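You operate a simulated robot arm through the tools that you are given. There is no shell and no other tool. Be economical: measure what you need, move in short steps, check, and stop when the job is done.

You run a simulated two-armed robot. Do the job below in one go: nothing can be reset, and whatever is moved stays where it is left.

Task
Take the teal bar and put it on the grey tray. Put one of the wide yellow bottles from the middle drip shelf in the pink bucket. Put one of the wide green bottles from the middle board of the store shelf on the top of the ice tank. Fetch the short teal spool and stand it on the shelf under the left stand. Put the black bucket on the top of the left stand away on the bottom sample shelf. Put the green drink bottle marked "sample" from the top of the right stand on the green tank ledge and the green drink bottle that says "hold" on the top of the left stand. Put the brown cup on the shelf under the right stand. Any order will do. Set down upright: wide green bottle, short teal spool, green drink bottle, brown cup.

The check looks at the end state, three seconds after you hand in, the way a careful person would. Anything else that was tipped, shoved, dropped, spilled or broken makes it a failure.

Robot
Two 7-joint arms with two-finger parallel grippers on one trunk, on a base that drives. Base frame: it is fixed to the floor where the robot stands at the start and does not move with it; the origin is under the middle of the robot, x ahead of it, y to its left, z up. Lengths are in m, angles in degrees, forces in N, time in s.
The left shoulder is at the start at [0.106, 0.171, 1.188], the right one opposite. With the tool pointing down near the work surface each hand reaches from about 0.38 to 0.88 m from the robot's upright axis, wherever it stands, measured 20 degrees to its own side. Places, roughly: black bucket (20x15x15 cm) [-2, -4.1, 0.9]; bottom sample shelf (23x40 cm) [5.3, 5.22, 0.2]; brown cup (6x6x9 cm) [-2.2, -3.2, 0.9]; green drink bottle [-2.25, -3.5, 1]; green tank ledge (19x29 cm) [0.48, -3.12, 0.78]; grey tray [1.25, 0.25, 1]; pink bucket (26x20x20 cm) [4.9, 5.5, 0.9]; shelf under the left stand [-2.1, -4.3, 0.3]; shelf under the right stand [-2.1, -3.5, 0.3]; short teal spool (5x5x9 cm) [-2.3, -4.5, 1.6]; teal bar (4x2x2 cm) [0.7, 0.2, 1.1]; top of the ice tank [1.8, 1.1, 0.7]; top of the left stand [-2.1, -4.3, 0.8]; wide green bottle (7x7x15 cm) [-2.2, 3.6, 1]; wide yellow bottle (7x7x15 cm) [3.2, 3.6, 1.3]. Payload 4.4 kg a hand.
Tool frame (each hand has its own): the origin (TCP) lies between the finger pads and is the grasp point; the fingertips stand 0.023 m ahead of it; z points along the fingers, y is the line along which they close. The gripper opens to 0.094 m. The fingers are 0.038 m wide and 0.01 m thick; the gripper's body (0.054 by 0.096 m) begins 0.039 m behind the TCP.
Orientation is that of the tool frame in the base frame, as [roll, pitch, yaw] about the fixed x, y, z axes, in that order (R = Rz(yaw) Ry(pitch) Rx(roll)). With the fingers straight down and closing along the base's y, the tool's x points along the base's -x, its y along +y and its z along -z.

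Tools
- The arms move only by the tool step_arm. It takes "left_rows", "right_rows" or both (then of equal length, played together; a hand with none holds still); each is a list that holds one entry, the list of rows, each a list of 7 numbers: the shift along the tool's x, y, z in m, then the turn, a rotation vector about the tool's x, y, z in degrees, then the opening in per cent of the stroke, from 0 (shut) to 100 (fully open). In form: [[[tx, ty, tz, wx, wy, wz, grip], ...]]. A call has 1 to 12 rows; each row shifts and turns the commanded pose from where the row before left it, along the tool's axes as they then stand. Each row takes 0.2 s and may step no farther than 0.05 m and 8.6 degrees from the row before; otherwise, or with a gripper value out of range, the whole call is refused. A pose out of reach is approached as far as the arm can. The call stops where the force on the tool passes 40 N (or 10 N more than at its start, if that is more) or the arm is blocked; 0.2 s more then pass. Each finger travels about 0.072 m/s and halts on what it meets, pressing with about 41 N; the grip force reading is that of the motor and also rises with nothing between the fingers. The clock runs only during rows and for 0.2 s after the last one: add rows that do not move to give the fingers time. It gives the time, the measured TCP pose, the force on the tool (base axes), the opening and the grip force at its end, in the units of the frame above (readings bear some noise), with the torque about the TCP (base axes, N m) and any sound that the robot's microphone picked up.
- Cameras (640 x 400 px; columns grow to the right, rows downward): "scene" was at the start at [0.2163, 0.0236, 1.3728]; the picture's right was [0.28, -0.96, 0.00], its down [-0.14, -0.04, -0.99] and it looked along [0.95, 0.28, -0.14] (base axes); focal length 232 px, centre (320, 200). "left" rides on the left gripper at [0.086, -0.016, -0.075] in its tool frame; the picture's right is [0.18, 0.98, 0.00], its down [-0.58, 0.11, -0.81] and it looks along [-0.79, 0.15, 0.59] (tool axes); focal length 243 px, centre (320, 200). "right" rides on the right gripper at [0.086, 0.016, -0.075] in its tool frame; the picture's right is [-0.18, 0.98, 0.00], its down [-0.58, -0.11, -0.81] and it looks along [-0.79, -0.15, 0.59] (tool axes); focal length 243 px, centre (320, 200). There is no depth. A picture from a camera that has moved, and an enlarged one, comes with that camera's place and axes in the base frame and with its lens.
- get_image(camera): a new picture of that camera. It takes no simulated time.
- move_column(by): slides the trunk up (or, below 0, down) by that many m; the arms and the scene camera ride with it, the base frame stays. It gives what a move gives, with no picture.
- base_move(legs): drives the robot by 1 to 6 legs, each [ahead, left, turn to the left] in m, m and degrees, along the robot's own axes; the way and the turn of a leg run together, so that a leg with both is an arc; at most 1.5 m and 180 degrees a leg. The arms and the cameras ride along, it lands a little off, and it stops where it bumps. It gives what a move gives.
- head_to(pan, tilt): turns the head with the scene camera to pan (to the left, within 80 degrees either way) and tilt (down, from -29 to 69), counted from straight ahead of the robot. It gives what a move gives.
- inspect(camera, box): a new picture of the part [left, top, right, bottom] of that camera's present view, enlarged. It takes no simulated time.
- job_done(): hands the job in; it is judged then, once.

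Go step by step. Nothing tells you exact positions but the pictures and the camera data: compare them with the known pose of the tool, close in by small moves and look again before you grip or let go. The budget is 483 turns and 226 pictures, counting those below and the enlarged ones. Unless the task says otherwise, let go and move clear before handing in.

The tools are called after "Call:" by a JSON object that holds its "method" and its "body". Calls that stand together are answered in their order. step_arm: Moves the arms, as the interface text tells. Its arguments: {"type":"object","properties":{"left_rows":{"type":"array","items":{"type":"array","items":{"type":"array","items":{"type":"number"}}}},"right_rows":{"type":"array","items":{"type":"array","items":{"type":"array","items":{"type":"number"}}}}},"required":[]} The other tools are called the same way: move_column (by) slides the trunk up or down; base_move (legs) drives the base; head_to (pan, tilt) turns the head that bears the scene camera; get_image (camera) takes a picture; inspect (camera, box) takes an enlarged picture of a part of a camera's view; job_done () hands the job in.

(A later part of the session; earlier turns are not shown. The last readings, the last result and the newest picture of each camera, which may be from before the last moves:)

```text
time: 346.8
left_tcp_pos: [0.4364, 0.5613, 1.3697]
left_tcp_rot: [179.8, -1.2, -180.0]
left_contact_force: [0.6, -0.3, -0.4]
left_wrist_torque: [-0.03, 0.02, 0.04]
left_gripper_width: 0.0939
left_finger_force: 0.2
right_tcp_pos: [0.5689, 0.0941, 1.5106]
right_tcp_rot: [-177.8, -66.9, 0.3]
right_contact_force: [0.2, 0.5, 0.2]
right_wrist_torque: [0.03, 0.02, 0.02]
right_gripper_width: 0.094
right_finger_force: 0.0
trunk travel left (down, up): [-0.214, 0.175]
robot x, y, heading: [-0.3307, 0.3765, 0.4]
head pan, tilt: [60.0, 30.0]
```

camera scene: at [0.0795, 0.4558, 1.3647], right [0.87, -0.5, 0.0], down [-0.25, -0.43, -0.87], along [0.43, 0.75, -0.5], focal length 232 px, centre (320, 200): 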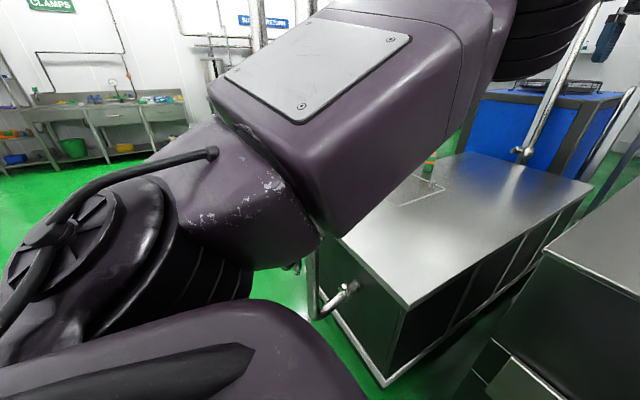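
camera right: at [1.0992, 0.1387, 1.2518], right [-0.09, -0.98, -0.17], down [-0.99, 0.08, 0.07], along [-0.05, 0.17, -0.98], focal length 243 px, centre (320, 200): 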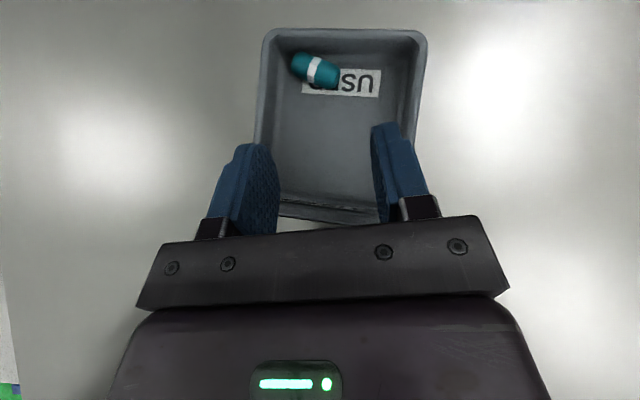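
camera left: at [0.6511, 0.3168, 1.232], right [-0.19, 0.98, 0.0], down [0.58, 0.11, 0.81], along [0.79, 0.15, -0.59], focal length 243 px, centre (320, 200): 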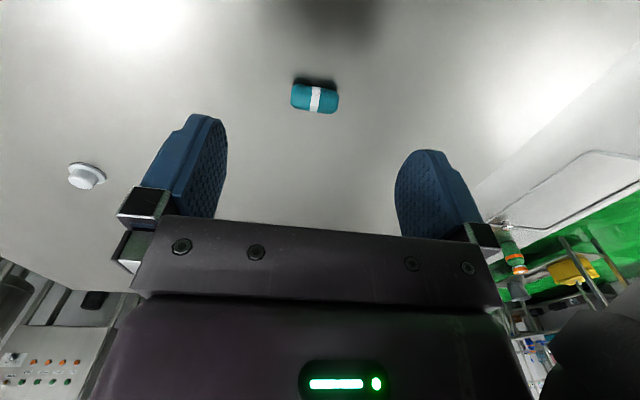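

I'll unstick the right arm by moving it down and inward, fold both arms, and check the tray from here.

Call:
{"method": "step_arm", "body": {"right_rows": [[[-0.03, -0.02, 0, 0, 0, 0, 100], [-0.03, -0.02, 0, 0, 0, 0, 100], [-0.03, -0.02, 0, 0, 0, 0, 100], [-0.03, -0.02, 0, 0, 0, 0, 100], [-0.03, -0.02, 0, 0, 0, 0, 100], [-0.03, -0.02, 0, 0, 0, 0, 100]]], "left_rows": [[[0.04, 0, 0, 0, 0, 0, 100], [0.04, 0, 0, 0, 0, 0, 100], [0.04, 0, 0, 0, 0, 0, 100], [0.04, 0, 0, 0, 0, 0, 100], [0.04, 0, 0, 0, 0, 0, 100], [0.04, 0, 0, 0, 0, 0, 100]]]}}

Call:
{"method": "step_arm", "body": {"right_rows": [[[-0.0155, 0, -0.0367, 0, 0, 0, 100], [-0.0155, 0, -0.0367, 0, 0, 0, 100], [-0.0155, 0, -0.0367, 0, 0, 0, 100], [-0.0155, 0, -0.0367, 0, 0, 0, 100], [-0.0155, 0, -0.0367, 0, 0, 0, 100], [-0.0155, 0, -0.0367, 0, 0, 0, 100], [-0.0155, 0, -0.0367, 0, 0, 0, 100], [-0.0155, 0, -0.0367, 0, 0, 0, 100]]], "left_rows": [[[0.04, 0, 0, 0, 0, 0, 100], [0.04, 0, 0, 0, 0, 0, 100], [0.04, 0, 0, 0, 0, 0, 100], [0, 0, 0, 0, 0, 0, 100], [0, 0, 0, 0, 0, 0, 100], [0, 0, 0, 0, 0, 0, 100], [0, 0, 0, 0, 0, 0, 100], [0, 0, 0, 0, 0, 0, 100]]]}}

Call:
{"method": "head_to", "body": {"pan": 0, "tilt": 20}}

Call:
{"method": "get_image", "body": {"camera": "scene"}}

```text
time: 348.2
left_tcp_pos: [0.1956, 0.5612, 1.3743]
left_tcp_rot: [179.8, -1.2, -179.9]
left_contact_force: [-0.1, -0.7, 0.9]
left_wrist_torque: [0.04, -0.03, 0.0]
left_gripper_width: 0.0939
left_finger_force: 0.0
right_tcp_pos: [0.6168, 0.2167, 1.4029]
right_tcp_rot: [-177.9, -67.0, 0.2]
right_contact_force: [0.5, 0.0, 0.0]
right_wrist_torque: [0.02, 0.01, -0.01]
right_gripper_width: 0.0938
right_finger_force: 0.3
right hand out of reach, approached as far as the arm can: row 1, 2, 3, 4, 5, 6
trunk travel left (down, up): [-0.214, 0.175]
robot x, y, heading: [-0.332, 0.3774, 0.3]
head pan, tilt: [60.0, 30.0]
```

```text
time: 350.0
left_tcp_pos: [0.075, 0.5605, 1.377]
left_tcp_rot: [179.8, -1.1, -180.0]
left_contact_force: [-0.3, -0.5, -0.7]
left_wrist_torque: [-0.01, -0.01, -0.01]
left_gripper_width: 0.0938
left_finger_force: 0.1
right_tcp_pos: [0.297, 0.2032, 1.404]
right_tcp_rot: [-177.8, -66.9, 0.1]
right_contact_force: [0.0, 0.0, 0.2]
right_wrist_torque: [0.01, -0.02, 0.01]
right_gripper_width: 0.0939
right_finger_force: 0.0
right hand out of reach, approached as far as the arm can: row 1
trunk travel left (down, up): [-0.214, 0.175]
robot x, y, heading: [-0.3346, 0.3765, 0.4]
head pan, tilt: [60.0, 30.0]
```

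```text
time: 351.3
left_tcp_pos: [0.0765, 0.56, 1.3756]
left_tcp_rot: [179.7, -1.2, -180.0]
left_contact_force: [0.6, 0.3, 0.3]
left_wrist_torque: [-0.01, 0.0, 0.0]
left_gripper_width: 0.0939
left_finger_force: 0.0
right_tcp_pos: [0.2976, 0.2042, 1.4048]
right_tcp_rot: [-177.9, -66.9, 0.2]
right_contact_force: [-0.4, -0.4, -0.1]
right_wrist_torque: [0.0, 0.03, 0.02]
right_gripper_width: 0.0941
right_finger_force: 0.2
trunk travel left (down, up): [-0.214, 0.175]
robot x, y, heading: [-0.3294, 0.3743, 0.2]
head pan, tilt: [0.0, 20.0]
```

```text
132 pictures are left
camera scene: at [-0.1234, 0.3762, 1.3688], right [0.0, -1.0, 0.0], down [-0.34, 0.0, -0.94], along [0.94, 0.0, -0.34], focal length 232 px, centre (320, 200)
```

scene: 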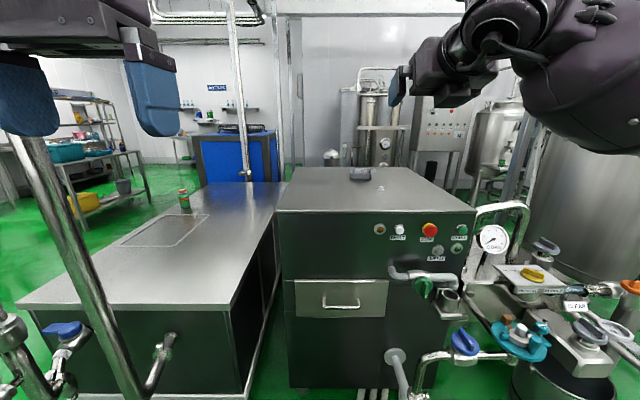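

The tray and tank look good. Now I'll head for the stands: back off, turn right and look.

Call:
{"method": "base_move", "body": {"legs": [[-0.5, 0, 0], [0, 0, -90]]}}

Call:
{"method": "get_image", "body": {"camera": "scene"}}

```text
time: 358.1
left_tcp_pos: [-0.6567, -0.0326, 1.3771]
left_tcp_rot: [179.8, -1.2, 89.3]
left_contact_force: [-1.1, -0.4, 0.1]
left_wrist_torque: [-0.03, 0.01, 0.0]
left_gripper_width: 0.0941
left_finger_force: 0.1
right_tcp_pos: [-1.0146, -0.251, 1.4033]
right_tcp_rot: [-177.8, -66.9, -90.6]
right_contact_force: [-0.2, -0.4, -0.7]
right_wrist_torque: [-0.01, -0.04, 0.04]
right_gripper_width: 0.0939
right_finger_force: 0.0
trunk travel left (down, up): [-0.214, 0.175]
robot x, y, heading: [-0.8316, 0.3783, -90.6]
head pan, tilt: [0.0, 20.0]
```

```text
131 pictures are left
camera scene: at [-0.8364, 0.1647, 1.3688], right [-1.0, 0.01, 0.0], down [0.0, 0.34, -0.94], along [-0.01, -0.94, -0.34], focal length 232 px, centre (320, 200)
```

scene: 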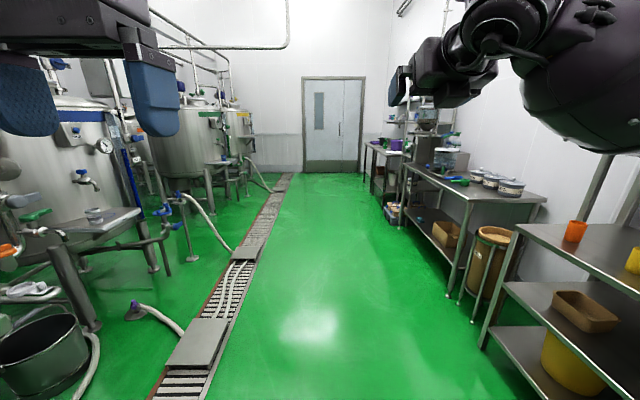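

The corridor is clear, with the stands along the right wall. I'll drive ahead.

Call:
{"method": "base_move", "body": {"legs": [[1.3, 0, 0], [1.2, 0, 0]]}}

Call:
{"method": "head_to", "body": {"pan": -35, "tilt": 20}}

Call:
{"method": "get_image", "body": {"camera": "scene"}}

```text
time: 370.2
left_tcp_pos: [-0.6731, -2.5154, 1.3768]
left_tcp_rot: [179.7, -1.1, 89.6]
left_contact_force: [0.0, 0.7, -0.6]
left_wrist_torque: [0.02, 0.01, -0.01]
left_gripper_width: 0.0939
left_finger_force: 0.1
right_tcp_pos: [-1.0305, -2.7343, 1.4042]
right_tcp_rot: [-177.9, -66.9, -90.3]
right_contact_force: [-0.3, 0.1, 0.3]
right_wrist_torque: [0.03, 0.01, 0.02]
right_gripper_width: 0.0938
right_finger_force: 0.1
trunk travel left (down, up): [-0.214, 0.175]
robot x, y, heading: [-0.8516, -2.1088, -90.3]
head pan, tilt: [0.0, 20.0]
```

```text
time: 371.2
left_tcp_pos: [-0.6714, -2.5155, 1.3764]
left_tcp_rot: [179.8, -1.2, 89.6]
left_contact_force: [0.2, -0.4, 0.2]
left_wrist_torque: [-0.03, 0.02, 0.04]
left_gripper_width: 0.094
left_finger_force: 0.0
right_tcp_pos: [-1.0306, -2.735, 1.4049]
right_tcp_rot: [-177.8, -66.9, -90.3]
right_contact_force: [-0.3, -0.9, -0.6]
right_wrist_torque: [-0.02, -0.04, -0.01]
right_gripper_width: 0.0942
right_finger_force: 0.0
trunk travel left (down, up): [-0.214, 0.175]
robot x, y, heading: [-0.8505, -2.1068, -90.3]
head pan, tilt: [-35.0, 20.0]
```

```text
130 pictures are left
camera scene: at [-0.9079, -2.3018, 1.3688], right [-0.82, 0.58, 0.0], down [0.2, 0.28, -0.94], along [-0.54, -0.77, -0.34], focal length 232 px, centre (320, 200)
```

scene: 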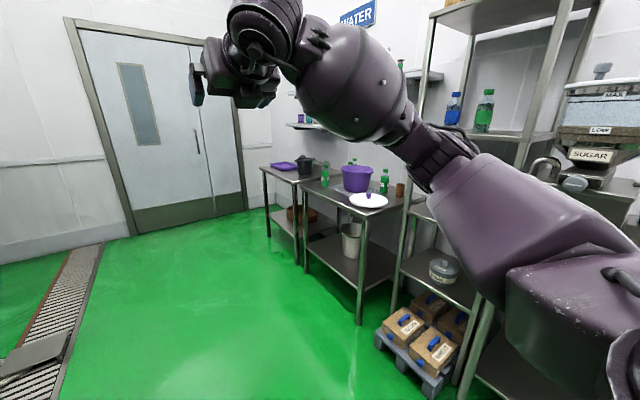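

Both stands are visible: the near right one has the bottles and cup, the far left one the black bucket. I'll drive level with them and face the wall.

Call:
{"method": "base_move", "body": {"legs": [[1.4, 0, 0], [0.3, 0, 0], [0, 0, -90]]}}

Call:
{"method": "head_to", "body": {"pan": 0, "tilt": 15}}

Call:
{"method": "get_image", "body": {"camera": "scene"}}

```text
time: 383.7
left_tcp_pos: [-1.2727, -4.0041, 1.3762]
left_tcp_rot: [179.8, -1.3, 0.3]
left_contact_force: [0.8, 0.3, 0.0]
left_wrist_torque: [0.01, -0.01, -0.02]
left_gripper_width: 0.0942
left_finger_force: 0.0
right_tcp_pos: [-1.4967, -3.6481, 1.4034]
right_tcp_rot: [-177.9, -66.9, -179.6]
right_contact_force: [-0.3, 0.9, 0.4]
right_wrist_torque: [0.0, 0.0, 0.0]
right_gripper_width: 0.0941
right_finger_force: 0.1
trunk travel left (down, up): [-0.214, 0.175]
robot x, y, heading: [-0.8668, -3.8204, -179.4]
head pan, tilt: [-35.0, 20.0]
```

```text
time: 384.7
left_tcp_pos: [-1.274, -4.0042, 1.3755]
left_tcp_rot: [179.7, -1.2, 0.2]
left_contact_force: [-0.3, 0.3, 1.3]
left_wrist_torque: [0.0, -0.01, 0.0]
left_gripper_width: 0.0939
left_finger_force: 0.2
right_tcp_pos: [-1.4966, -3.6483, 1.4046]
right_tcp_rot: [-177.8, -66.9, -179.7]
right_contact_force: [0.8, 0.4, -0.4]
right_wrist_torque: [0.0, 0.02, -0.01]
right_gripper_width: 0.0939
right_finger_force: 0.1
trunk travel left (down, up): [-0.214, 0.175]
robot x, y, heading: [-0.8651, -3.823, -179.8]
head pan, tilt: [0.0, 15.0]
```

```text
129 pictures are left
camera scene: at [-1.0791, -3.8236, 1.377], right [-0.01, 1.0, 0.0], down [0.26, 0.0, -0.97], along [-0.97, -0.01, -0.26], focal length 232 px, centre (320, 200)
```

scene: 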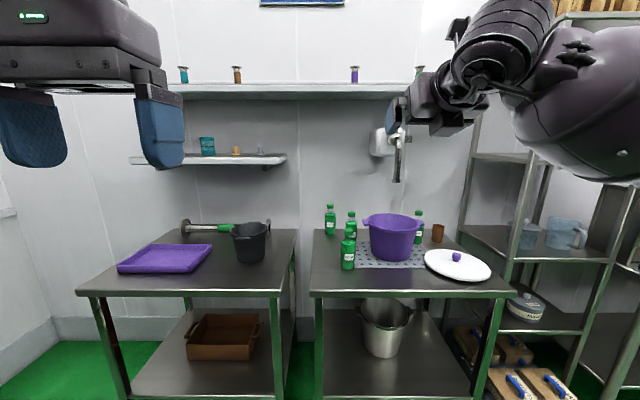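

Call:
{"method": "inspect", "body": {"camera": "scene", "box": [300, 180, 500, 305]}}

Call:
{"method": "inspect", "body": {"camera": "scene", "box": [120, 50, 440, 200]}}

Call:
{"method": "inspect", "body": {"camera": "scene", "box": [60, 200, 320, 400]}}

```text
3.20 times, centred on (400, 242) of scene
camera zoom: at [-1.0791, -3.8236, 1.377], right [-0.01, 1.0, 0.0], down [0.26, 0.0, -0.97], along [-0.97, -0.01, -0.26], focal length 743 px, centre (64, 64)
```

zoom: 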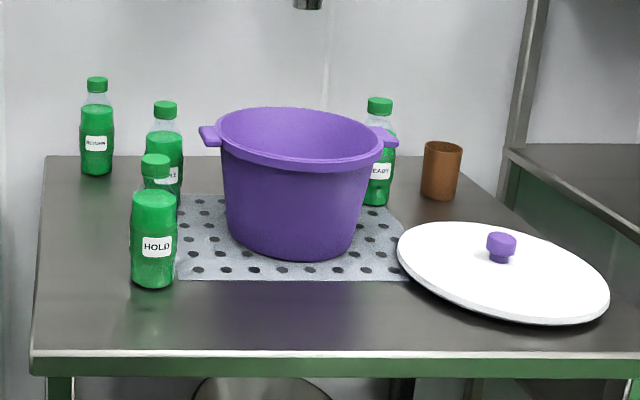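

```text
2.00 times, centred on (280, 125) of scene
camera zoom: at [-1.0791, -3.8236, 1.377], right [-0.01, 1.0, 0.0], down [0.26, 0.0, -0.97], along [-0.97, -0.01, -0.26], focal length 464 px, centre (400, 350)
```

zoom: 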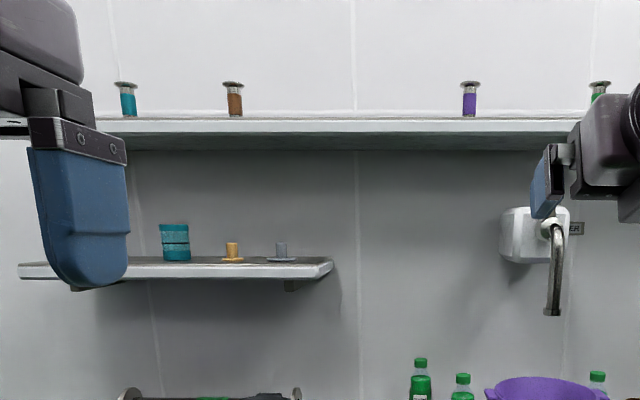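

```text
2.00 times, centred on (190, 300) of scene
camera zoom: at [-1.0791, -3.8236, 1.377], right [-0.01, 1.0, 0.0], down [0.26, 0.0, -0.97], along [-0.97, -0.01, -0.26], focal length 464 px, centre (580, 0)
```

zoom: 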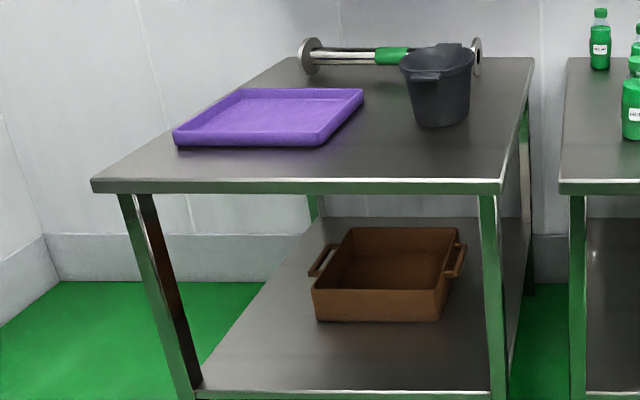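

There are several green bottles and I need their labels; the teal spool is on the upper wall shelf at about [-2.3, -4.48, 1.66]. I'll move closer to the right stand.

Call:
{"method": "base_move", "body": {"legs": [[0.25, -0.35, 0]]}}

Call:
{"method": "head_to", "body": {"pan": 0, "tilt": 25}}

Call:
{"method": "get_image", "body": {"camera": "scene"}}

Call:
{"method": "inspect", "body": {"camera": "scene", "box": [200, 120, 400, 245]}}

```text
time: 388.4
left_tcp_pos: [-1.5255, -3.6563, 1.376]
left_tcp_rot: [179.8, -1.2, 0.5]
left_contact_force: [-0.2, -0.1, -0.4]
left_wrist_torque: [-0.02, -0.02, -0.02]
left_gripper_width: 0.0938
left_finger_force: 0.0
right_tcp_pos: [-1.7513, -3.3011, 1.404]
right_tcp_rot: [-177.8, -66.9, -179.5]
right_contact_force: [0.2, -0.3, -0.1]
right_wrist_torque: [0.0, -0.01, 0.02]
right_gripper_width: 0.0944
right_finger_force: 0.1
trunk travel left (down, up): [-0.214, 0.175]
robot x, y, heading: [-1.1189, -3.4725, -179.3]
head pan, tilt: [0.0, 15.0]
```

```text
time: 389.1
left_tcp_pos: [-1.5257, -3.6585, 1.3769]
left_tcp_rot: [179.8, -1.2, 0.5]
left_contact_force: [0.2, 0.0, 0.5]
left_wrist_torque: [0.0, 0.03, -0.03]
left_gripper_width: 0.0941
left_finger_force: 0.1
right_tcp_pos: [-1.7505, -3.3007, 1.404]
right_tcp_rot: [-177.8, -66.9, -179.4]
right_contact_force: [-0.8, 0.2, -0.4]
right_wrist_torque: [0.01, 0.0, 0.02]
right_gripper_width: 0.0941
right_finger_force: 0.0
trunk travel left (down, up): [-0.214, 0.175]
robot x, y, heading: [-1.1175, -3.4684, -179.8]
head pan, tilt: [0.0, 25.0]
```

```text
125 pictures are left
camera scene: at [-1.3309, -3.4749, 1.3608], right [-0.01, 1.0, 0.0], down [0.42, 0.0, -0.91], along [-0.91, -0.01, -0.42], focal length 232 px, centre (320, 200)
```

scene: 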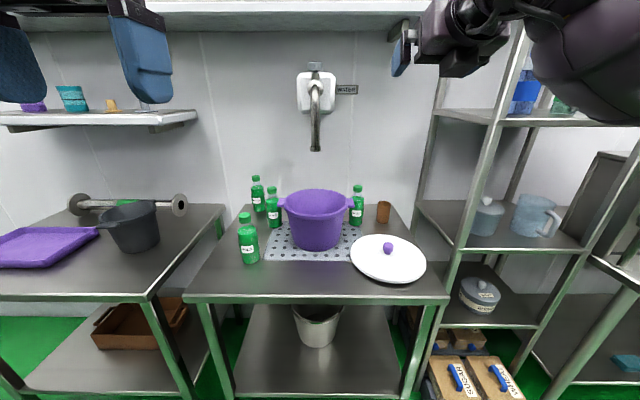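

```text
3.20 times, centred on (300, 182) of scene
camera zoom: at [-1.3309, -3.4749, 1.3608], right [-0.01, 1.0, 0.0], down [0.42, 0.0, -0.91], along [-0.91, -0.01, -0.42], focal length 743 px, centre (384, 256)
```

zoom: 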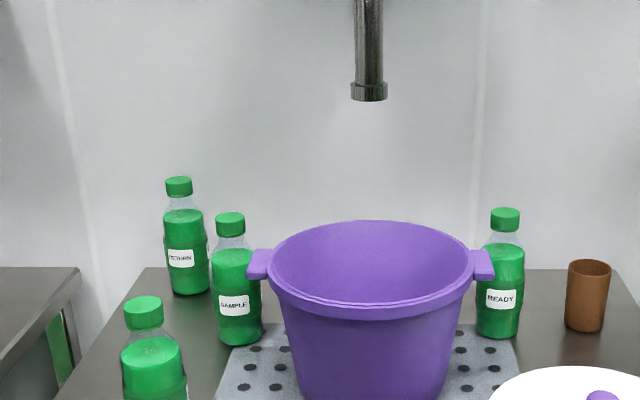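

The labels read RETURN, SAMPLE (beside the purple bucket), HOLD (front left) and READY. HOLD is at about [-1.97, -3.72] and the stand top at z≈0.845. I'll line up for HOLD with the right hand.

Call:
{"method": "base_move", "body": {"legs": [[0, 0.42, 0]]}}

Call:
{"method": "move_column", "body": {"by": -0.12}}

Call:
{"method": "step_arm", "body": {"right_rows": [[[-0.037, 0, 0.0156, 0, -1, 0, 100], [-0.037, 0, 0.0156, 0, -1, 0, 100], [-0.037, 0, 0.0156, 0, -1, 0, 100], [-0.037, 0, 0.0156, 0, -1, 0, 100], [-0.037, 0, 0.0156, 0, -1, 0, 100], [-0.037, 0, 0.0156, 0, -1, 0, 100], [-0.037, 0, 0.0156, 0, -1, 0, 100], [-0.037, 0, 0.0156, 0, -1, 0, 100]]]}}

Call:
{"method": "get_image", "body": {"camera": "right"}}

Call:
{"method": "get_image", "body": {"camera": "scene"}}

```text
time: 393.3
left_tcp_pos: [-1.5209, -4.0755, 1.3766]
left_tcp_rot: [179.7, -1.1, 0.6]
left_contact_force: [-0.9, 0.5, 0.3]
left_wrist_torque: [0.01, -0.02, -0.05]
left_gripper_width: 0.0939
left_finger_force: 0.2
right_tcp_pos: [-1.7453, -3.7206, 1.4058]
right_tcp_rot: [-177.9, -66.9, -179.3]
right_contact_force: [0.3, -1.4, -0.6]
right_wrist_torque: [0.01, 0.01, 0.03]
right_gripper_width: 0.0942
right_finger_force: 0.1
trunk travel left (down, up): [-0.214, 0.175]
robot x, y, heading: [-1.1191, -3.8881, -179.5]
head pan, tilt: [0.0, 25.0]
```

```text
time: 394.8
left_tcp_pos: [-1.519, -4.0757, 1.2592]
left_tcp_rot: [179.7, -1.1, 0.4]
left_contact_force: [-0.3, 0.5, 0.5]
left_wrist_torque: [-0.05, 0.0, 0.01]
left_gripper_width: 0.0939
left_finger_force: 0.1
right_tcp_pos: [-1.7425, -3.7198, 1.2864]
right_tcp_rot: [-177.8, -67.2, -179.5]
right_contact_force: [0.6, -1.4, -0.1]
right_wrist_torque: [-0.02, -0.01, 0.01]
right_gripper_width: 0.094
right_finger_force: 0.0
trunk travel left (down, up): [-0.094, 0.295]
robot x, y, heading: [-1.1146, -3.8894, -179.5]
head pan, tilt: [0.0, 25.0]
```

```text
time: 396.6
left_tcp_pos: [-1.5215, -4.0753, 1.2563]
left_tcp_rot: [179.8, -1.2, 0.4]
left_contact_force: [0.1, 0.4, -0.2]
left_wrist_torque: [0.02, -0.01, 0.02]
left_gripper_width: 0.094
left_finger_force: 0.1
right_tcp_pos: [-1.7414, -3.7283, 0.9645]
right_tcp_rot: [-178.2, -58.9, -178.8]
right_contact_force: [-0.4, 0.6, -0.1]
right_wrist_torque: [0.02, 0.04, 0.0]
right_gripper_width: 0.0941
right_finger_force: 0.0
right hand out of reach, approached as far as the arm can: row 6, 7, 8
trunk travel left (down, up): [-0.094, 0.295]
robot x, y, heading: [-1.1162, -3.8874, -179.2]
head pan, tilt: [0.0, 25.0]
```

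```text
123 pictures are left
camera right: at [-1.7231, -3.7089, 1.0774], right [0.05, 0.98, -0.17], down [0.99, -0.07, -0.08], along [-0.09, -0.17, -0.98], focal length 243 px, centre (320, 200)
```

right: 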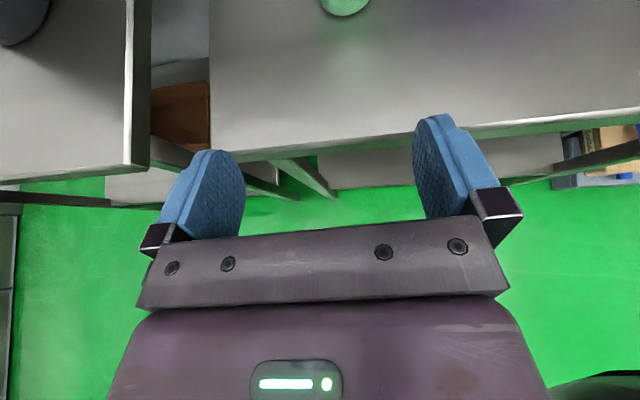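

```text
122 pictures are left
camera scene: at [-1.4446, -3.8951, 1.2197], right [-0.01, 1.0, 0.0], down [0.42, 0.0, -0.91], along [-0.91, -0.01, -0.42], focal length 232 px, centre (320, 200)
```

scene: 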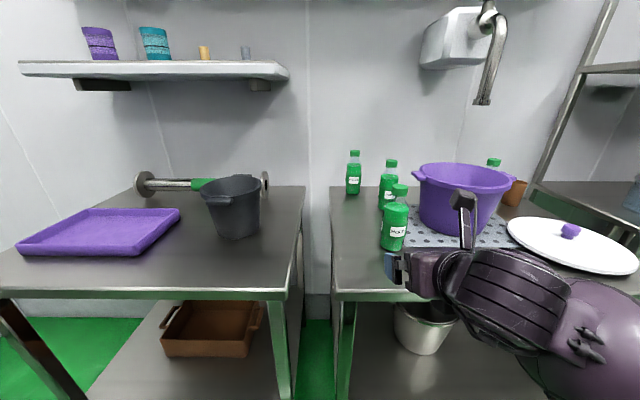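

HOLD is confirmed at about [-1.963, -3.712]. I'll drive in gently, keeping the hand aligned.

Call:
{"method": "base_move", "body": {"legs": [[0.12, -0.017, 0]]}}

Call:
{"method": "get_image", "body": {"camera": "right"}}

```text
time: 397.9
left_tcp_pos: [-1.6431, -4.0594, 1.2552]
left_tcp_rot: [179.8, -1.2, 0.6]
left_contact_force: [0.3, -0.2, 0.0]
left_wrist_torque: [-0.03, -0.06, -0.02]
left_gripper_width: 0.0939
left_finger_force: 0.1
right_tcp_pos: [-1.8639, -3.7125, 0.965]
right_tcp_rot: [-178.3, -58.7, -178.8]
right_contact_force: [0.4, 0.5, -0.4]
right_wrist_torque: [-0.02, 0.0, -0.02]
right_gripper_width: 0.0942
right_finger_force: 0.1
trunk travel left (down, up): [-0.094, 0.295]
robot x, y, heading: [-1.2341, -3.8722, -179.3]
head pan, tilt: [0.0, 25.0]
```

```text
121 pictures are left
camera right: at [-1.8442, -3.694, 1.0775], right [0.05, 0.98, -0.17], down [0.99, -0.06, -0.08], along [-0.09, -0.17, -0.98], focal length 243 px, centre (320, 200)
```

right: 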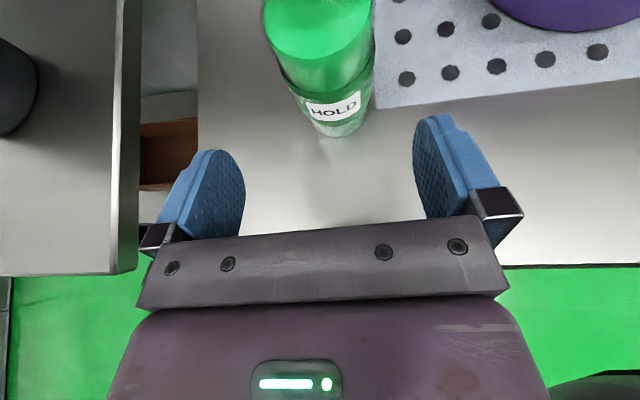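

Call:
{"method": "step_arm", "body": {"right_rows": [[[0.005, 0.002, 0.008, 0, 0, 0, 100], [0, 0, 0, 0, 0, 0, 100]]]}}

```text
time: 398.5
left_tcp_pos: [-1.6418, -4.0596, 1.255]
left_tcp_rot: [179.8, -1.2, 0.5]
left_contact_force: [-0.7, 0.0, -0.1]
left_wrist_torque: [-0.02, 0.01, -0.01]
left_gripper_width: 0.0943
left_finger_force: 0.0
right_tcp_pos: [-1.8724, -3.7109, 0.9655]
right_tcp_rot: [-178.4, -58.8, -178.7]
right_contact_force: [-0.5, -0.1, -0.4]
right_wrist_torque: [-0.03, -0.02, 0.02]
right_gripper_width: 0.0938
right_finger_force: 0.1
trunk travel left (down, up): [-0.094, 0.295]
robot x, y, heading: [-1.2396, -3.8748, -179.1]
head pan, tilt: [0.0, 25.0]
```

Call:
{"method": "step_arm", "body": {"right_rows": [[[0.0072, 0.001, 0.0407, 0, 0, 0, 100], [0.0072, 0.001, 0.0407, 0, 0, 0, 100], [0, 0, 0, 0, 0, 0, 100]]]}}

Call:
{"method": "get_image", "body": {"camera": "right"}}

```text
time: 399.3
left_tcp_pos: [-1.6419, -4.0621, 1.2565]
left_tcp_rot: [179.8, -1.3, 0.6]
left_contact_force: [0.1, 0.6, 0.3]
left_wrist_torque: [0.01, 0.02, 0.04]
left_gripper_width: 0.0938
left_finger_force: 0.0
right_tcp_pos: [-1.9488, -3.7127, 0.9354]
right_tcp_rot: [-178.4, -58.9, -178.8]
right_contact_force: [-0.6, -0.3, -0.2]
right_wrist_torque: [0.0, 0.0, -0.03]
right_gripper_width: 0.0941
right_finger_force: 0.1
trunk travel left (down, up): [-0.094, 0.295]
robot x, y, heading: [-1.2358, -3.8733, -179.4]
head pan, tilt: [0.0, 25.0]
```

```text
120 pictures are left
camera right: at [-1.9298, -3.6946, 1.049], right [0.05, 0.98, -0.17], down [0.99, -0.06, -0.08], along [-0.09, -0.17, -0.98], focal length 243 px, centre (320, 200)
```

right: 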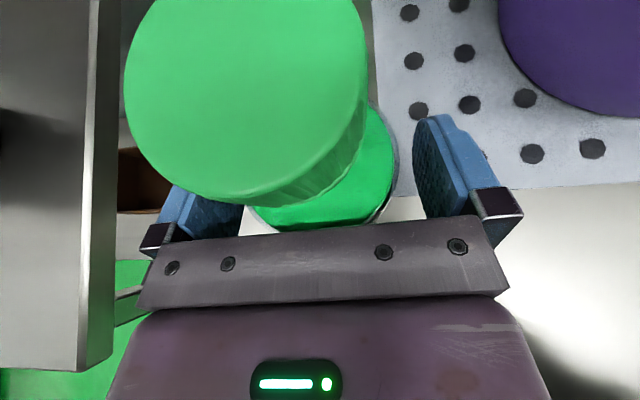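

The bottle is between the fingers; gripping and lifting slightly.

Call:
{"method": "step_arm", "body": {"right_rows": [[[0, 0, 0, 0, 0, 0, 45], [0, 0, 0, 0, 0, 0, 40], [0, 0, 0, 0, 0, 0, 40], [0, 0, 0, 0, 0, 0, 40]]]}}

Call:
{"method": "move_column", "body": {"by": 0.1}}

Call:
{"method": "get_image", "body": {"camera": "scene"}}

```text
time: 400.3
left_tcp_pos: [-1.6424, -4.0603, 1.2558]
left_tcp_rot: [179.8, -1.2, 0.6]
left_contact_force: [-0.3, -0.1, 0.2]
left_wrist_torque: [0.0, 0.01, 0.0]
left_gripper_width: 0.0941
left_finger_force: 0.2
right_tcp_pos: [-1.9497, -3.7122, 0.9371]
right_tcp_rot: [-178.4, -58.9, -178.7]
right_contact_force: [-1.2, 1.5, 0.9]
right_wrist_torque: [0.2, 0.07, 0.03]
right_gripper_width: 0.059
right_finger_force: 41.5
trunk travel left (down, up): [-0.094, 0.295]
robot x, y, heading: [-1.2365, -3.8769, -179.2]
head pan, tilt: [0.0, 25.0]
```

```text
time: 401.6
left_tcp_pos: [-1.6443, -4.0599, 1.3548]
left_tcp_rot: [179.9, -1.4, 0.5]
left_contact_force: [-0.2, -0.6, -0.3]
left_wrist_torque: [-0.02, -0.03, -0.03]
left_gripper_width: 0.094
left_finger_force: 0.0
right_tcp_pos: [-1.9506, -3.7147, 1.0327]
right_tcp_rot: [-178.4, -58.6, -178.6]
right_contact_force: [-0.8, -0.4, -3.8]
right_wrist_torque: [0.01, 0.0, -0.02]
right_gripper_width: 0.0586
right_finger_force: 40.5
trunk travel left (down, up): [-0.194, 0.195]
robot x, y, heading: [-1.2353, -3.8721, -179.6]
head pan, tilt: [0.0, 25.0]
```

```text
119 pictures are left
camera scene: at [-1.4664, -3.8788, 1.3381], right [-0.01, 1.0, 0.0], down [0.42, 0.0, -0.91], along [-0.91, -0.01, -0.42], focal length 232 px, centre (320, 200)
```

scene: 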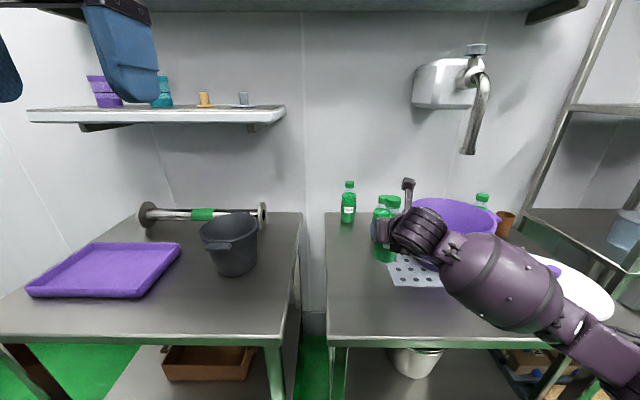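

HOLD is lifted; its base is 9.2 cm below the TCP. I'll carry it left to the front-right corner area of the left stand.

Call:
{"method": "base_move", "body": {"legs": [[-0.07, 0, 0], [0, 0.325, 0]]}}

Call:
{"method": "get_image", "body": {"camera": "scene"}}

Call:
{"method": "get_image", "body": {"camera": "right"}}

```text
time: 405.6
left_tcp_pos: [-1.569, -4.3858, 1.3566]
left_tcp_rot: [179.8, -1.2, 0.6]
left_contact_force: [0.6, -1.2, -0.7]
left_wrist_torque: [-0.01, 0.0, 0.0]
left_gripper_width: 0.094
left_finger_force: 0.1
right_tcp_pos: [-1.8754, -4.0389, 1.0356]
right_tcp_rot: [-178.4, -58.8, -178.7]
right_contact_force: [0.2, -0.4, -2.9]
right_wrist_torque: [0.03, 0.0, 0.01]
right_gripper_width: 0.0587
right_finger_force: 40.8
trunk travel left (down, up): [-0.194, 0.195]
robot x, y, heading: [-1.1619, -4.2007, -179.5]
head pan, tilt: [0.0, 25.0]
```

```text
118 pictures are left
camera scene: at [-1.3908, -4.2043, 1.3388], right [-0.01, 1.0, 0.0], down [0.42, 0.01, -0.91], along [-0.91, -0.01, -0.42], focal length 232 px, centre (320, 200)
```

scene: 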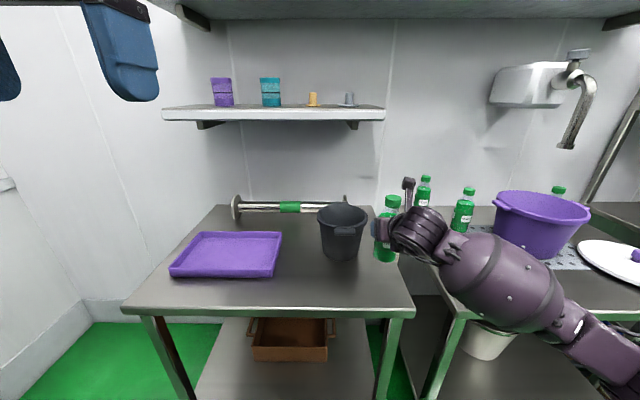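

```text
117 pictures are left
camera right: at [-1.8568, -4.0204, 1.1478], right [0.05, 0.98, -0.17], down [0.99, -0.06, -0.08], along [-0.09, -0.17, -0.98], focal length 243 px, centre (320, 200)
```

right: 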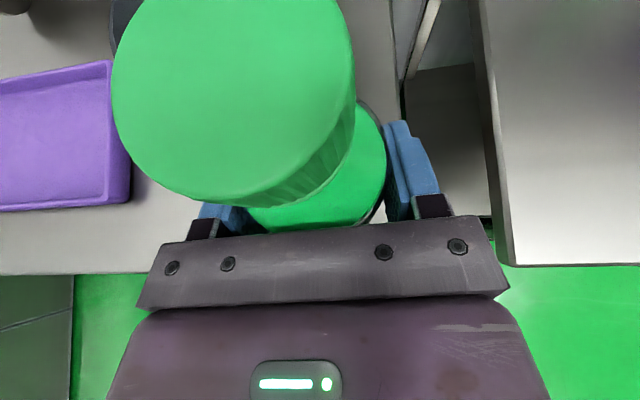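

The spot is clear. I'll shift 1 cm left and lower to contact.

Call:
{"method": "step_arm", "body": {"right_rows": [[[0, -0.012, 0, 0, 0, 0, 40], [0, 0, 0, 0, 0, 0, 40]]]}}

Call:
{"method": "move_column", "body": {"by": -0.09}}

Call:
{"method": "step_arm", "body": {"right_rows": [[[-0.0034, 0, 0.0021, 0, 0, 0, 40], [0, 0, 0, 0, 0, 0, 40]]]}}

Call:
{"method": "step_arm", "body": {"right_rows": [[[-0.0026, 0, 0.0016, 0, 0, 0, 40], [0, 0, 0, 0, 0, 0, 40]]]}}

```text
time: 406.2
left_tcp_pos: [-1.5682, -4.3863, 1.3556]
left_tcp_rot: [179.8, -1.2, 0.6]
left_contact_force: [0.4, -0.2, -0.3]
left_wrist_torque: [0.01, 0.01, 0.0]
left_gripper_width: 0.0936
left_finger_force: 0.0
right_tcp_pos: [-1.8746, -4.0507, 1.0346]
right_tcp_rot: [-178.4, -58.7, -178.8]
right_contact_force: [-0.3, 1.7, -3.3]
right_wrist_torque: [0.0, 0.0, -0.02]
right_gripper_width: 0.0587
right_finger_force: 40.9
trunk travel left (down, up): [-0.194, 0.195]
robot x, y, heading: [-1.1577, -4.2, -179.5]
head pan, tilt: [0.0, 25.0]
```

```text
time: 407.5
left_tcp_pos: [-1.5659, -4.386, 1.267]
left_tcp_rot: [179.8, -1.0, 0.7]
left_contact_force: [0.3, -0.6, 0.5]
left_wrist_torque: [-0.01, 0.02, 0.0]
left_gripper_width: 0.094
left_finger_force: 0.1
right_tcp_pos: [-1.8742, -4.0512, 0.9477]
right_tcp_rot: [-178.3, -59.2, -178.9]
right_contact_force: [-0.8, 0.5, -3.6]
right_wrist_torque: [0.02, -0.03, -0.03]
right_gripper_width: 0.0589
right_finger_force: 40.6
trunk travel left (down, up): [-0.104, 0.285]
robot x, y, heading: [-1.1634, -4.1985, -179.3]
head pan, tilt: [0.0, 25.0]
```

```text
time: 408.1
left_tcp_pos: [-1.5671, -4.3862, 1.2664]
left_tcp_rot: [179.8, -1.2, 0.6]
left_contact_force: [-0.2, -0.4, -0.3]
left_wrist_torque: [0.01, 0.01, -0.03]
left_gripper_width: 0.0943
left_finger_force: 0.0
right_tcp_pos: [-1.8744, -4.0501, 0.9422]
right_tcp_rot: [-178.3, -58.8, -178.8]
right_contact_force: [0.2, 0.2, -3.1]
right_wrist_torque: [0.0, 0.02, -0.01]
right_gripper_width: 0.0583
right_finger_force: 40.6
trunk travel left (down, up): [-0.104, 0.285]
robot x, y, heading: [-1.161, -4.1991, -179.5]
head pan, tilt: [0.0, 25.0]
```

```text
time: 408.7
left_tcp_pos: [-1.5687, -4.3853, 1.2667]
left_tcp_rot: [179.7, -1.2, 0.6]
left_contact_force: [-0.6, 0.5, -0.4]
left_wrist_torque: [0.03, 0.03, -0.02]
left_gripper_width: 0.094
left_finger_force: 0.1
right_tcp_pos: [-1.8762, -4.0504, 0.9376]
right_tcp_rot: [-178.4, -58.8, -178.7]
right_contact_force: [0.5, -0.7, -3.9]
right_wrist_torque: [-0.01, -0.03, -0.01]
right_gripper_width: 0.0588
right_finger_force: 41.2
trunk travel left (down, up): [-0.104, 0.285]
robot x, y, heading: [-1.1598, -4.2008, -179.4]
head pan, tilt: [0.0, 25.0]
```

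Call:
{"method": "step_arm", "body": {"right_rows": [[[-0.0026, 0, 0.0016, 0, 0, 0, 40], [0, 0, 0, 0, 0, 0, 40]]]}}

Call:
{"method": "step_arm", "body": {"right_rows": [[[-0.0026, 0, 0.0016, 0, 0, 0, 40], [0, 0, 0, 0, 0, 0, 40]]]}}

```text
time: 409.3
left_tcp_pos: [-1.5684, -4.3853, 1.2661]
left_tcp_rot: [179.9, -1.2, 0.5]
left_contact_force: [-0.5, 0.9, 0.5]
left_wrist_torque: [-0.01, -0.02, 0.01]
left_gripper_width: 0.0942
left_finger_force: 0.0
right_tcp_pos: [-1.8747, -4.0523, 0.9363]
right_tcp_rot: [-178.3, -59.0, -178.8]
right_contact_force: [-0.6, 0.7, 3.2]
right_wrist_torque: [0.17, 0.1, -0.01]
right_gripper_width: 0.0588
right_finger_force: 41.3
trunk travel left (down, up): [-0.104, 0.285]
robot x, y, heading: [-1.1587, -4.1997, -179.2]
head pan, tilt: [0.0, 25.0]
```

```text
time: 409.9
left_tcp_pos: [-1.5657, -4.3869, 1.2675]
left_tcp_rot: [179.9, -0.9, 0.7]
left_contact_force: [-0.7, -0.5, -0.6]
left_wrist_torque: [0.03, 0.03, 0.0]
left_gripper_width: 0.0941
left_finger_force: 0.0
right_tcp_pos: [-1.8752, -4.0506, 0.9361]
right_tcp_rot: [-178.3, -59.2, -178.7]
right_contact_force: [-2.8, 0.3, 19.4]
right_wrist_torque: [0.57, 0.04, 0.1]
right_gripper_width: 0.0587
right_finger_force: 40.5
trunk travel left (down, up): [-0.104, 0.285]
robot x, y, heading: [-1.1612, -4.2, -179.3]
head pan, tilt: [0.0, 25.0]
```

Contact made. I'll relax 2 mm, open, and withdraw straight back.

Call:
{"method": "step_arm", "body": {"right_rows": [[[0.0022, 0, -0.0013, 0, 0, 0, 40], [0, 0, 0, 0, 0, 0, 60], [0, 0, 0, 0, 0, 0, 80], [0, 0, 0, 0, 0, 0, 100], [0, 0, 0, 0, 0, 0, 100]]]}}

Call:
{"method": "step_arm", "body": {"right_rows": [[[-0.0104, 0, -0.0171, 0, 0, 0, 100], [-0.0156, 0, -0.0256, 0, 0, 0, 100], [-0.0208, 0, -0.0342, 0, 0, 0, 100], [0, 0, 0, 0, 0, 0, 100]]]}}

Call:
{"method": "get_image", "body": {"camera": "scene"}}

```text
time: 411.1
left_tcp_pos: [-1.5682, -4.3854, 1.2651]
left_tcp_rot: [179.8, -1.2, 0.6]
left_contact_force: [0.3, -0.6, -1.0]
left_wrist_torque: [-0.01, 0.0, 0.0]
left_gripper_width: 0.0941
left_finger_force: 0.0
right_tcp_pos: [-1.8749, -4.051, 0.9338]
right_tcp_rot: [-178.4, -58.8, -178.8]
right_contact_force: [0.1, 0.6, -0.3]
right_wrist_torque: [0.01, -0.02, -0.01]
right_gripper_width: 0.0943
right_finger_force: 0.1
trunk travel left (down, up): [-0.104, 0.285]
robot x, y, heading: [-1.1635, -4.1995, -179.2]
head pan, tilt: [0.0, 25.0]
```

```text
time: 412.1
left_tcp_pos: [-1.5682, -4.3872, 1.2657]
left_tcp_rot: [179.8, -1.1, 0.7]
left_contact_force: [0.3, 0.1, -0.3]
left_wrist_torque: [0.03, 0.01, 0.02]
left_gripper_width: 0.0942
left_finger_force: 0.0
right_tcp_pos: [-1.786, -4.0458, 0.9344]
right_tcp_rot: [-178.3, -58.8, -178.8]
right_contact_force: [-0.3, -0.5, -0.4]
right_wrist_torque: [-0.03, 0.0, -0.03]
right_gripper_width: 0.0941
right_finger_force: 0.0
trunk travel left (down, up): [-0.104, 0.285]
robot x, y, heading: [-1.1599, -4.2002, -179.2]
head pan, tilt: [0.0, 25.0]
```

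```text
116 pictures are left
camera scene: at [-1.4818, -4.2051, 1.2319], right [-0.01, 1.0, 0.0], down [0.42, 0.01, -0.91], along [-0.91, -0.01, -0.42], focal length 232 px, centre (320, 200)
```

scene: 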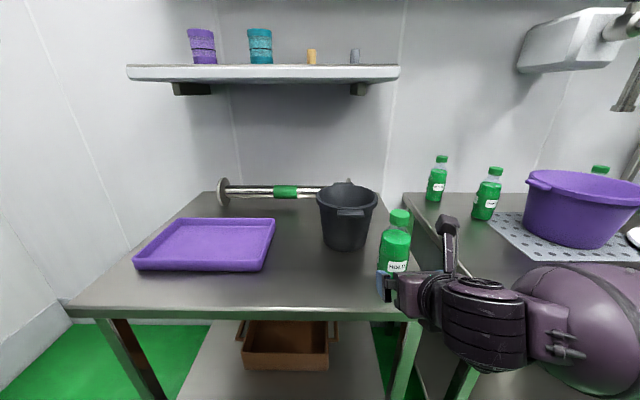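

HOLD stands on the left stand. SAMPLE is at about [-2.205, -3.668] with the purple bucket's handle close on its right, so I'll come in angled from the left.

Call:
{"method": "move_column", "body": {"by": 0.1}}

Call:
{"method": "base_move", "body": {"legs": [[0, 0, -24], [0.1, 0.075, 0]]}}

Call:
{"method": "get_image", "body": {"camera": "scene"}}

```text
time: 413.4
left_tcp_pos: [-1.5703, -4.3858, 1.3651]
left_tcp_rot: [179.8, -1.4, 0.6]
left_contact_force: [-0.2, 0.8, 1.0]
left_wrist_torque: [-0.01, -0.03, 0.0]
left_gripper_width: 0.0938
left_finger_force: 0.1
right_tcp_pos: [-1.7856, -4.0475, 1.0328]
right_tcp_rot: [-178.5, -58.8, -178.7]
right_contact_force: [-0.1, 0.7, -0.6]
right_wrist_torque: [-0.01, 0.01, -0.01]
right_gripper_width: 0.0943
right_finger_force: 0.0
trunk travel left (down, up): [-0.204, 0.185]
robot x, y, heading: [-1.1597, -4.1982, -179.2]
head pan, tilt: [0.0, 25.0]
```

```text
time: 416.0
left_tcp_pos: [-1.7296, -4.2348, 1.3673]
left_tcp_rot: [179.9, -1.2, -23.4]
left_contact_force: [-0.9, -1.0, 0.4]
left_wrist_torque: [0.01, -0.04, -0.01]
left_gripper_width: 0.0937
left_finger_force: 0.1
right_tcp_pos: [-1.7909, -3.8363, 1.0346]
right_tcp_rot: [-178.4, -58.8, 157.4]
right_contact_force: [0.5, -0.1, 0.5]
right_wrist_torque: [0.01, 0.03, -0.03]
right_gripper_width: 0.0939
right_finger_force: 0.0
trunk travel left (down, up): [-0.204, 0.185]
robot x, y, heading: [-1.285, -4.2309, 156.9]
head pan, tilt: [0.0, 25.0]
```

```text
115 pictures are left
camera scene: at [-1.4856, -4.1448, 1.3498], right [0.39, 0.92, 0.0], down [0.39, -0.17, -0.91], along [-0.83, 0.36, -0.42], focal length 232 px, centre (320, 200)
```

scene: 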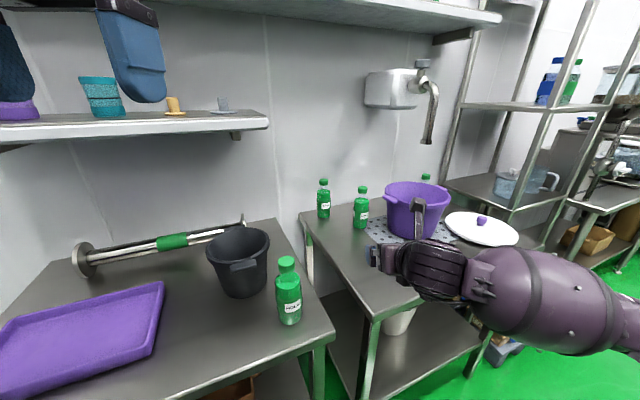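

SAMPLE's centre is at about [-2.19, -3.658]. I'll advance the base, then lower and look with the hand camera.

Call:
{"method": "base_move", "body": {"legs": [[0.2, -0.01, 0]]}}

Call:
{"method": "step_arm", "body": {"right_rows": [[[-0.0214, 0, 0.013, 0, 0, 0, 100], [-0.0214, 0, 0.013, 0, 0, 0, 100], [-0.0214, 0, 0.013, 0, 0, 0, 100], [-0.0214, 0, 0.013, 0, 0, 0, 100], [0.0208, 0, 0.0342, 0, 0, 0, 100], [0.0208, 0, 0.0342, 0, 0, 0, 100], [0, 0, 0, 0, 0, 0, 100]]]}}

Call:
{"method": "get_image", "body": {"camera": "right"}}

```text
time: 417.6
left_tcp_pos: [-1.8996, -4.1496, 1.3679]
left_tcp_rot: [179.7, -1.1, -22.8]
left_contact_force: [0.1, 0.1, -0.4]
left_wrist_torque: [0.02, 0.02, 0.03]
left_gripper_width: 0.0941
left_finger_force: 0.1
right_tcp_pos: [-1.9645, -3.7535, 1.0352]
right_tcp_rot: [-178.4, -59.0, 157.8]
right_contact_force: [-0.4, -0.4, -0.6]
right_wrist_torque: [-0.04, 0.03, -0.03]
right_gripper_width: 0.0944
right_finger_force: 0.1
trunk travel left (down, up): [-0.204, 0.185]
robot x, y, heading: [-1.454, -4.1424, 157.2]
head pan, tilt: [0.0, 25.0]
stopped in leg 1: the robot was blocked; the commanded pose is now the measured one
```

```text
time: 419.2
left_tcp_pos: [-1.9006, -4.1511, 1.3662]
left_tcp_rot: [179.8, -1.2, -22.9]
left_contact_force: [0.6, -0.6, -0.4]
left_wrist_torque: [0.01, -0.04, 0.0]
left_gripper_width: 0.0942
left_finger_force: 0.0
right_tcp_pos: [-2.0415, -3.7316, 1.0079]
right_tcp_rot: [-178.4, -58.9, 157.7]
right_contact_force: [-0.4, 0.5, 0.0]
right_wrist_torque: [0.0, 0.0, -0.01]
right_gripper_width: 0.0942
right_finger_force: 0.0
right hand out of reach, approached as far as the arm can: row 1, 2, 3, 4
trunk travel left (down, up): [-0.204, 0.185]
robot x, y, heading: [-1.4535, -4.1409, 157.0]
head pan, tilt: [0.0, 25.0]
```

```text
114 pictures are left
camera right: at [-2.0174, -3.7214, 1.1207], right [0.44, 0.88, -0.17], down [0.89, -0.45, -0.08], along [-0.15, -0.12, -0.98], focal length 243 px, centre (320, 200)
```

right: 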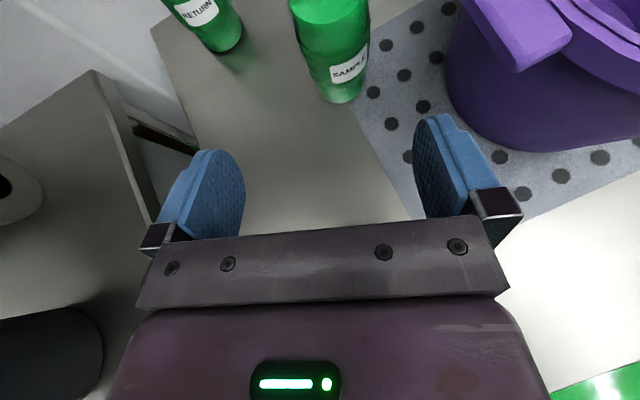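

SAMPLE is at about [-2.18, -3.666]. The base bumped lightly, so I'll back off 2 cm, then lower with the trunk.

Call:
{"method": "base_move", "body": {"legs": [[-0.025, 0, 0]]}}

Call:
{"method": "move_column", "body": {"by": -0.08}}

Call:
{"method": "step_arm", "body": {"right_rows": [[[0.0156, 0.002, 0.0257, 0, 0, 0, 100], [0, 0, 0, 0, 0, 0, 100]]]}}

Call:
{"method": "get_image", "body": {"camera": "right"}}

Call:
{"method": "get_image", "body": {"camera": "scene"}}

```text
time: 420.1
left_tcp_pos: [-1.8763, -4.1597, 1.3655]
left_tcp_rot: [179.8, -1.2, -22.8]
left_contact_force: [-0.3, -0.4, 0.0]
left_wrist_torque: [-0.04, -0.01, 0.02]
left_gripper_width: 0.0942
left_finger_force: 0.1
right_tcp_pos: [-2.0204, -3.7395, 1.0062]
right_tcp_rot: [-178.5, -58.9, 157.8]
right_contact_force: [1.2, -0.6, -0.4]
right_wrist_torque: [0.0, -0.01, -0.01]
right_gripper_width: 0.0939
right_finger_force: 0.1
trunk travel left (down, up): [-0.204, 0.185]
robot x, y, heading: [-1.4339, -4.1505, 157.0]
head pan, tilt: [0.0, 25.0]
```

```text
time: 421.2
left_tcp_pos: [-1.8748, -4.1627, 1.2886]
left_tcp_rot: [179.8, -1.0, -22.8]
left_contact_force: [-0.3, 0.0, 0.0]
left_wrist_torque: [0.01, 0.06, -0.04]
left_gripper_width: 0.0941
left_finger_force: 0.1
right_tcp_pos: [-2.019, -3.7402, 0.9305]
right_tcp_rot: [-178.4, -59.2, 157.6]
right_contact_force: [0.4, 0.1, 0.9]
right_wrist_torque: [0.01, -0.05, 0.01]
right_gripper_width: 0.0942
right_finger_force: 0.1
trunk travel left (down, up): [-0.124, 0.265]
robot x, y, heading: [-1.4326, -4.1496, 156.8]
head pan, tilt: [0.0, 25.0]
```

```text
time: 421.8
left_tcp_pos: [-1.8763, -4.1616, 1.2861]
left_tcp_rot: [179.9, -1.2, -22.9]
left_contact_force: [-0.5, -0.6, 0.2]
left_wrist_torque: [-0.02, 0.0, 0.02]
left_gripper_width: 0.094
left_finger_force: 0.1
right_tcp_pos: [-2.0476, -3.727, 0.929]
right_tcp_rot: [-178.4, -58.9, 157.8]
right_contact_force: [0.7, 0.5, 0.3]
right_wrist_torque: [0.0, -0.01, -0.03]
right_gripper_width: 0.0938
right_finger_force: 0.1
trunk travel left (down, up): [-0.124, 0.265]
robot x, y, heading: [-1.4278, -4.1519, 157.1]
head pan, tilt: [0.0, 25.0]
```

```text
113 pictures are left
camera right: at [-2.0218, -3.7187, 1.0407], right [0.44, 0.88, -0.17], down [0.89, -0.45, -0.08], along [-0.15, -0.12, -0.98], focal length 243 px, centre (320, 200)
```

right: 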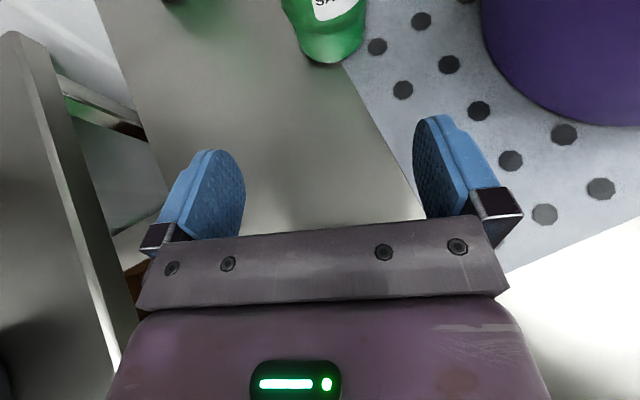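

```text
112 pictures are left
camera scene: at [-1.7059, -4.0392, 1.2575], right [0.39, 0.92, 0.0], down [0.39, -0.16, -0.91], along [-0.84, 0.35, -0.42], focal length 232 px, centre (320, 200)
```

scene: 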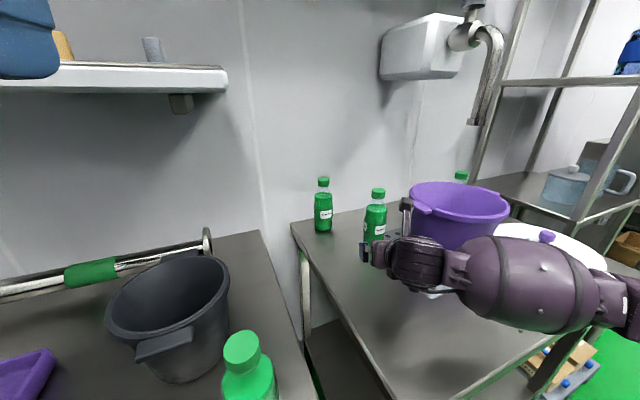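

Aligned, with clearance to the bucket and its handle. I'll advance the last 13 cm in steps.

Call:
{"method": "step_arm", "body": {"right_rows": [[[0.0233, 0.001, 0.0384, 0, 0, 0, 95], [0.0233, 0.001, 0.0384, 0, 0, 0, 95], [0, 0, 0, 0, 0, 0, 95]]]}}

Call:
{"method": "get_image", "body": {"camera": "right"}}

```text
time: 422.6
left_tcp_pos: [-1.8769, -4.1613, 1.2868]
left_tcp_rot: [179.8, -1.1, -22.9]
left_contact_force: [-0.4, -0.9, -0.7]
left_wrist_torque: [0.0, 0.04, -0.03]
left_gripper_width: 0.0941
left_finger_force: 0.1
right_tcp_pos: [-2.1294, -3.6945, 0.9275]
right_tcp_rot: [-178.3, -58.9, 157.9]
right_contact_force: [-0.1, 1.2, -0.5]
right_wrist_torque: [0.02, 0.0, -0.02]
right_gripper_width: 0.0892
right_finger_force: 0.0
trunk travel left (down, up): [-0.124, 0.265]
robot x, y, heading: [-1.434, -4.1527, 157.5]
head pan, tilt: [0.0, 25.0]
```

```text
111 pictures are left
camera right: at [-2.1048, -3.6845, 1.041], right [0.44, 0.88, -0.17], down [0.89, -0.46, -0.08], along [-0.15, -0.12, -0.98], focal length 243 px, centre (320, 200)
```

right: 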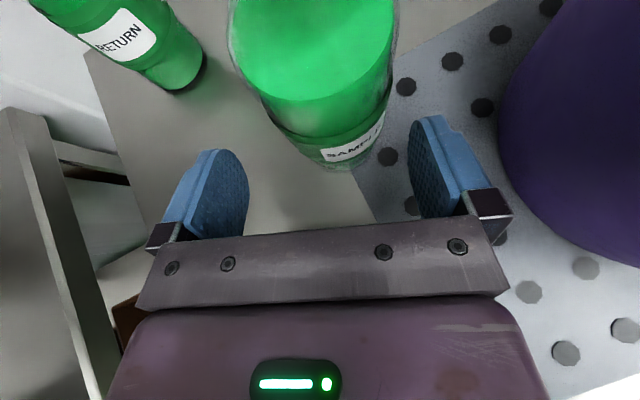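

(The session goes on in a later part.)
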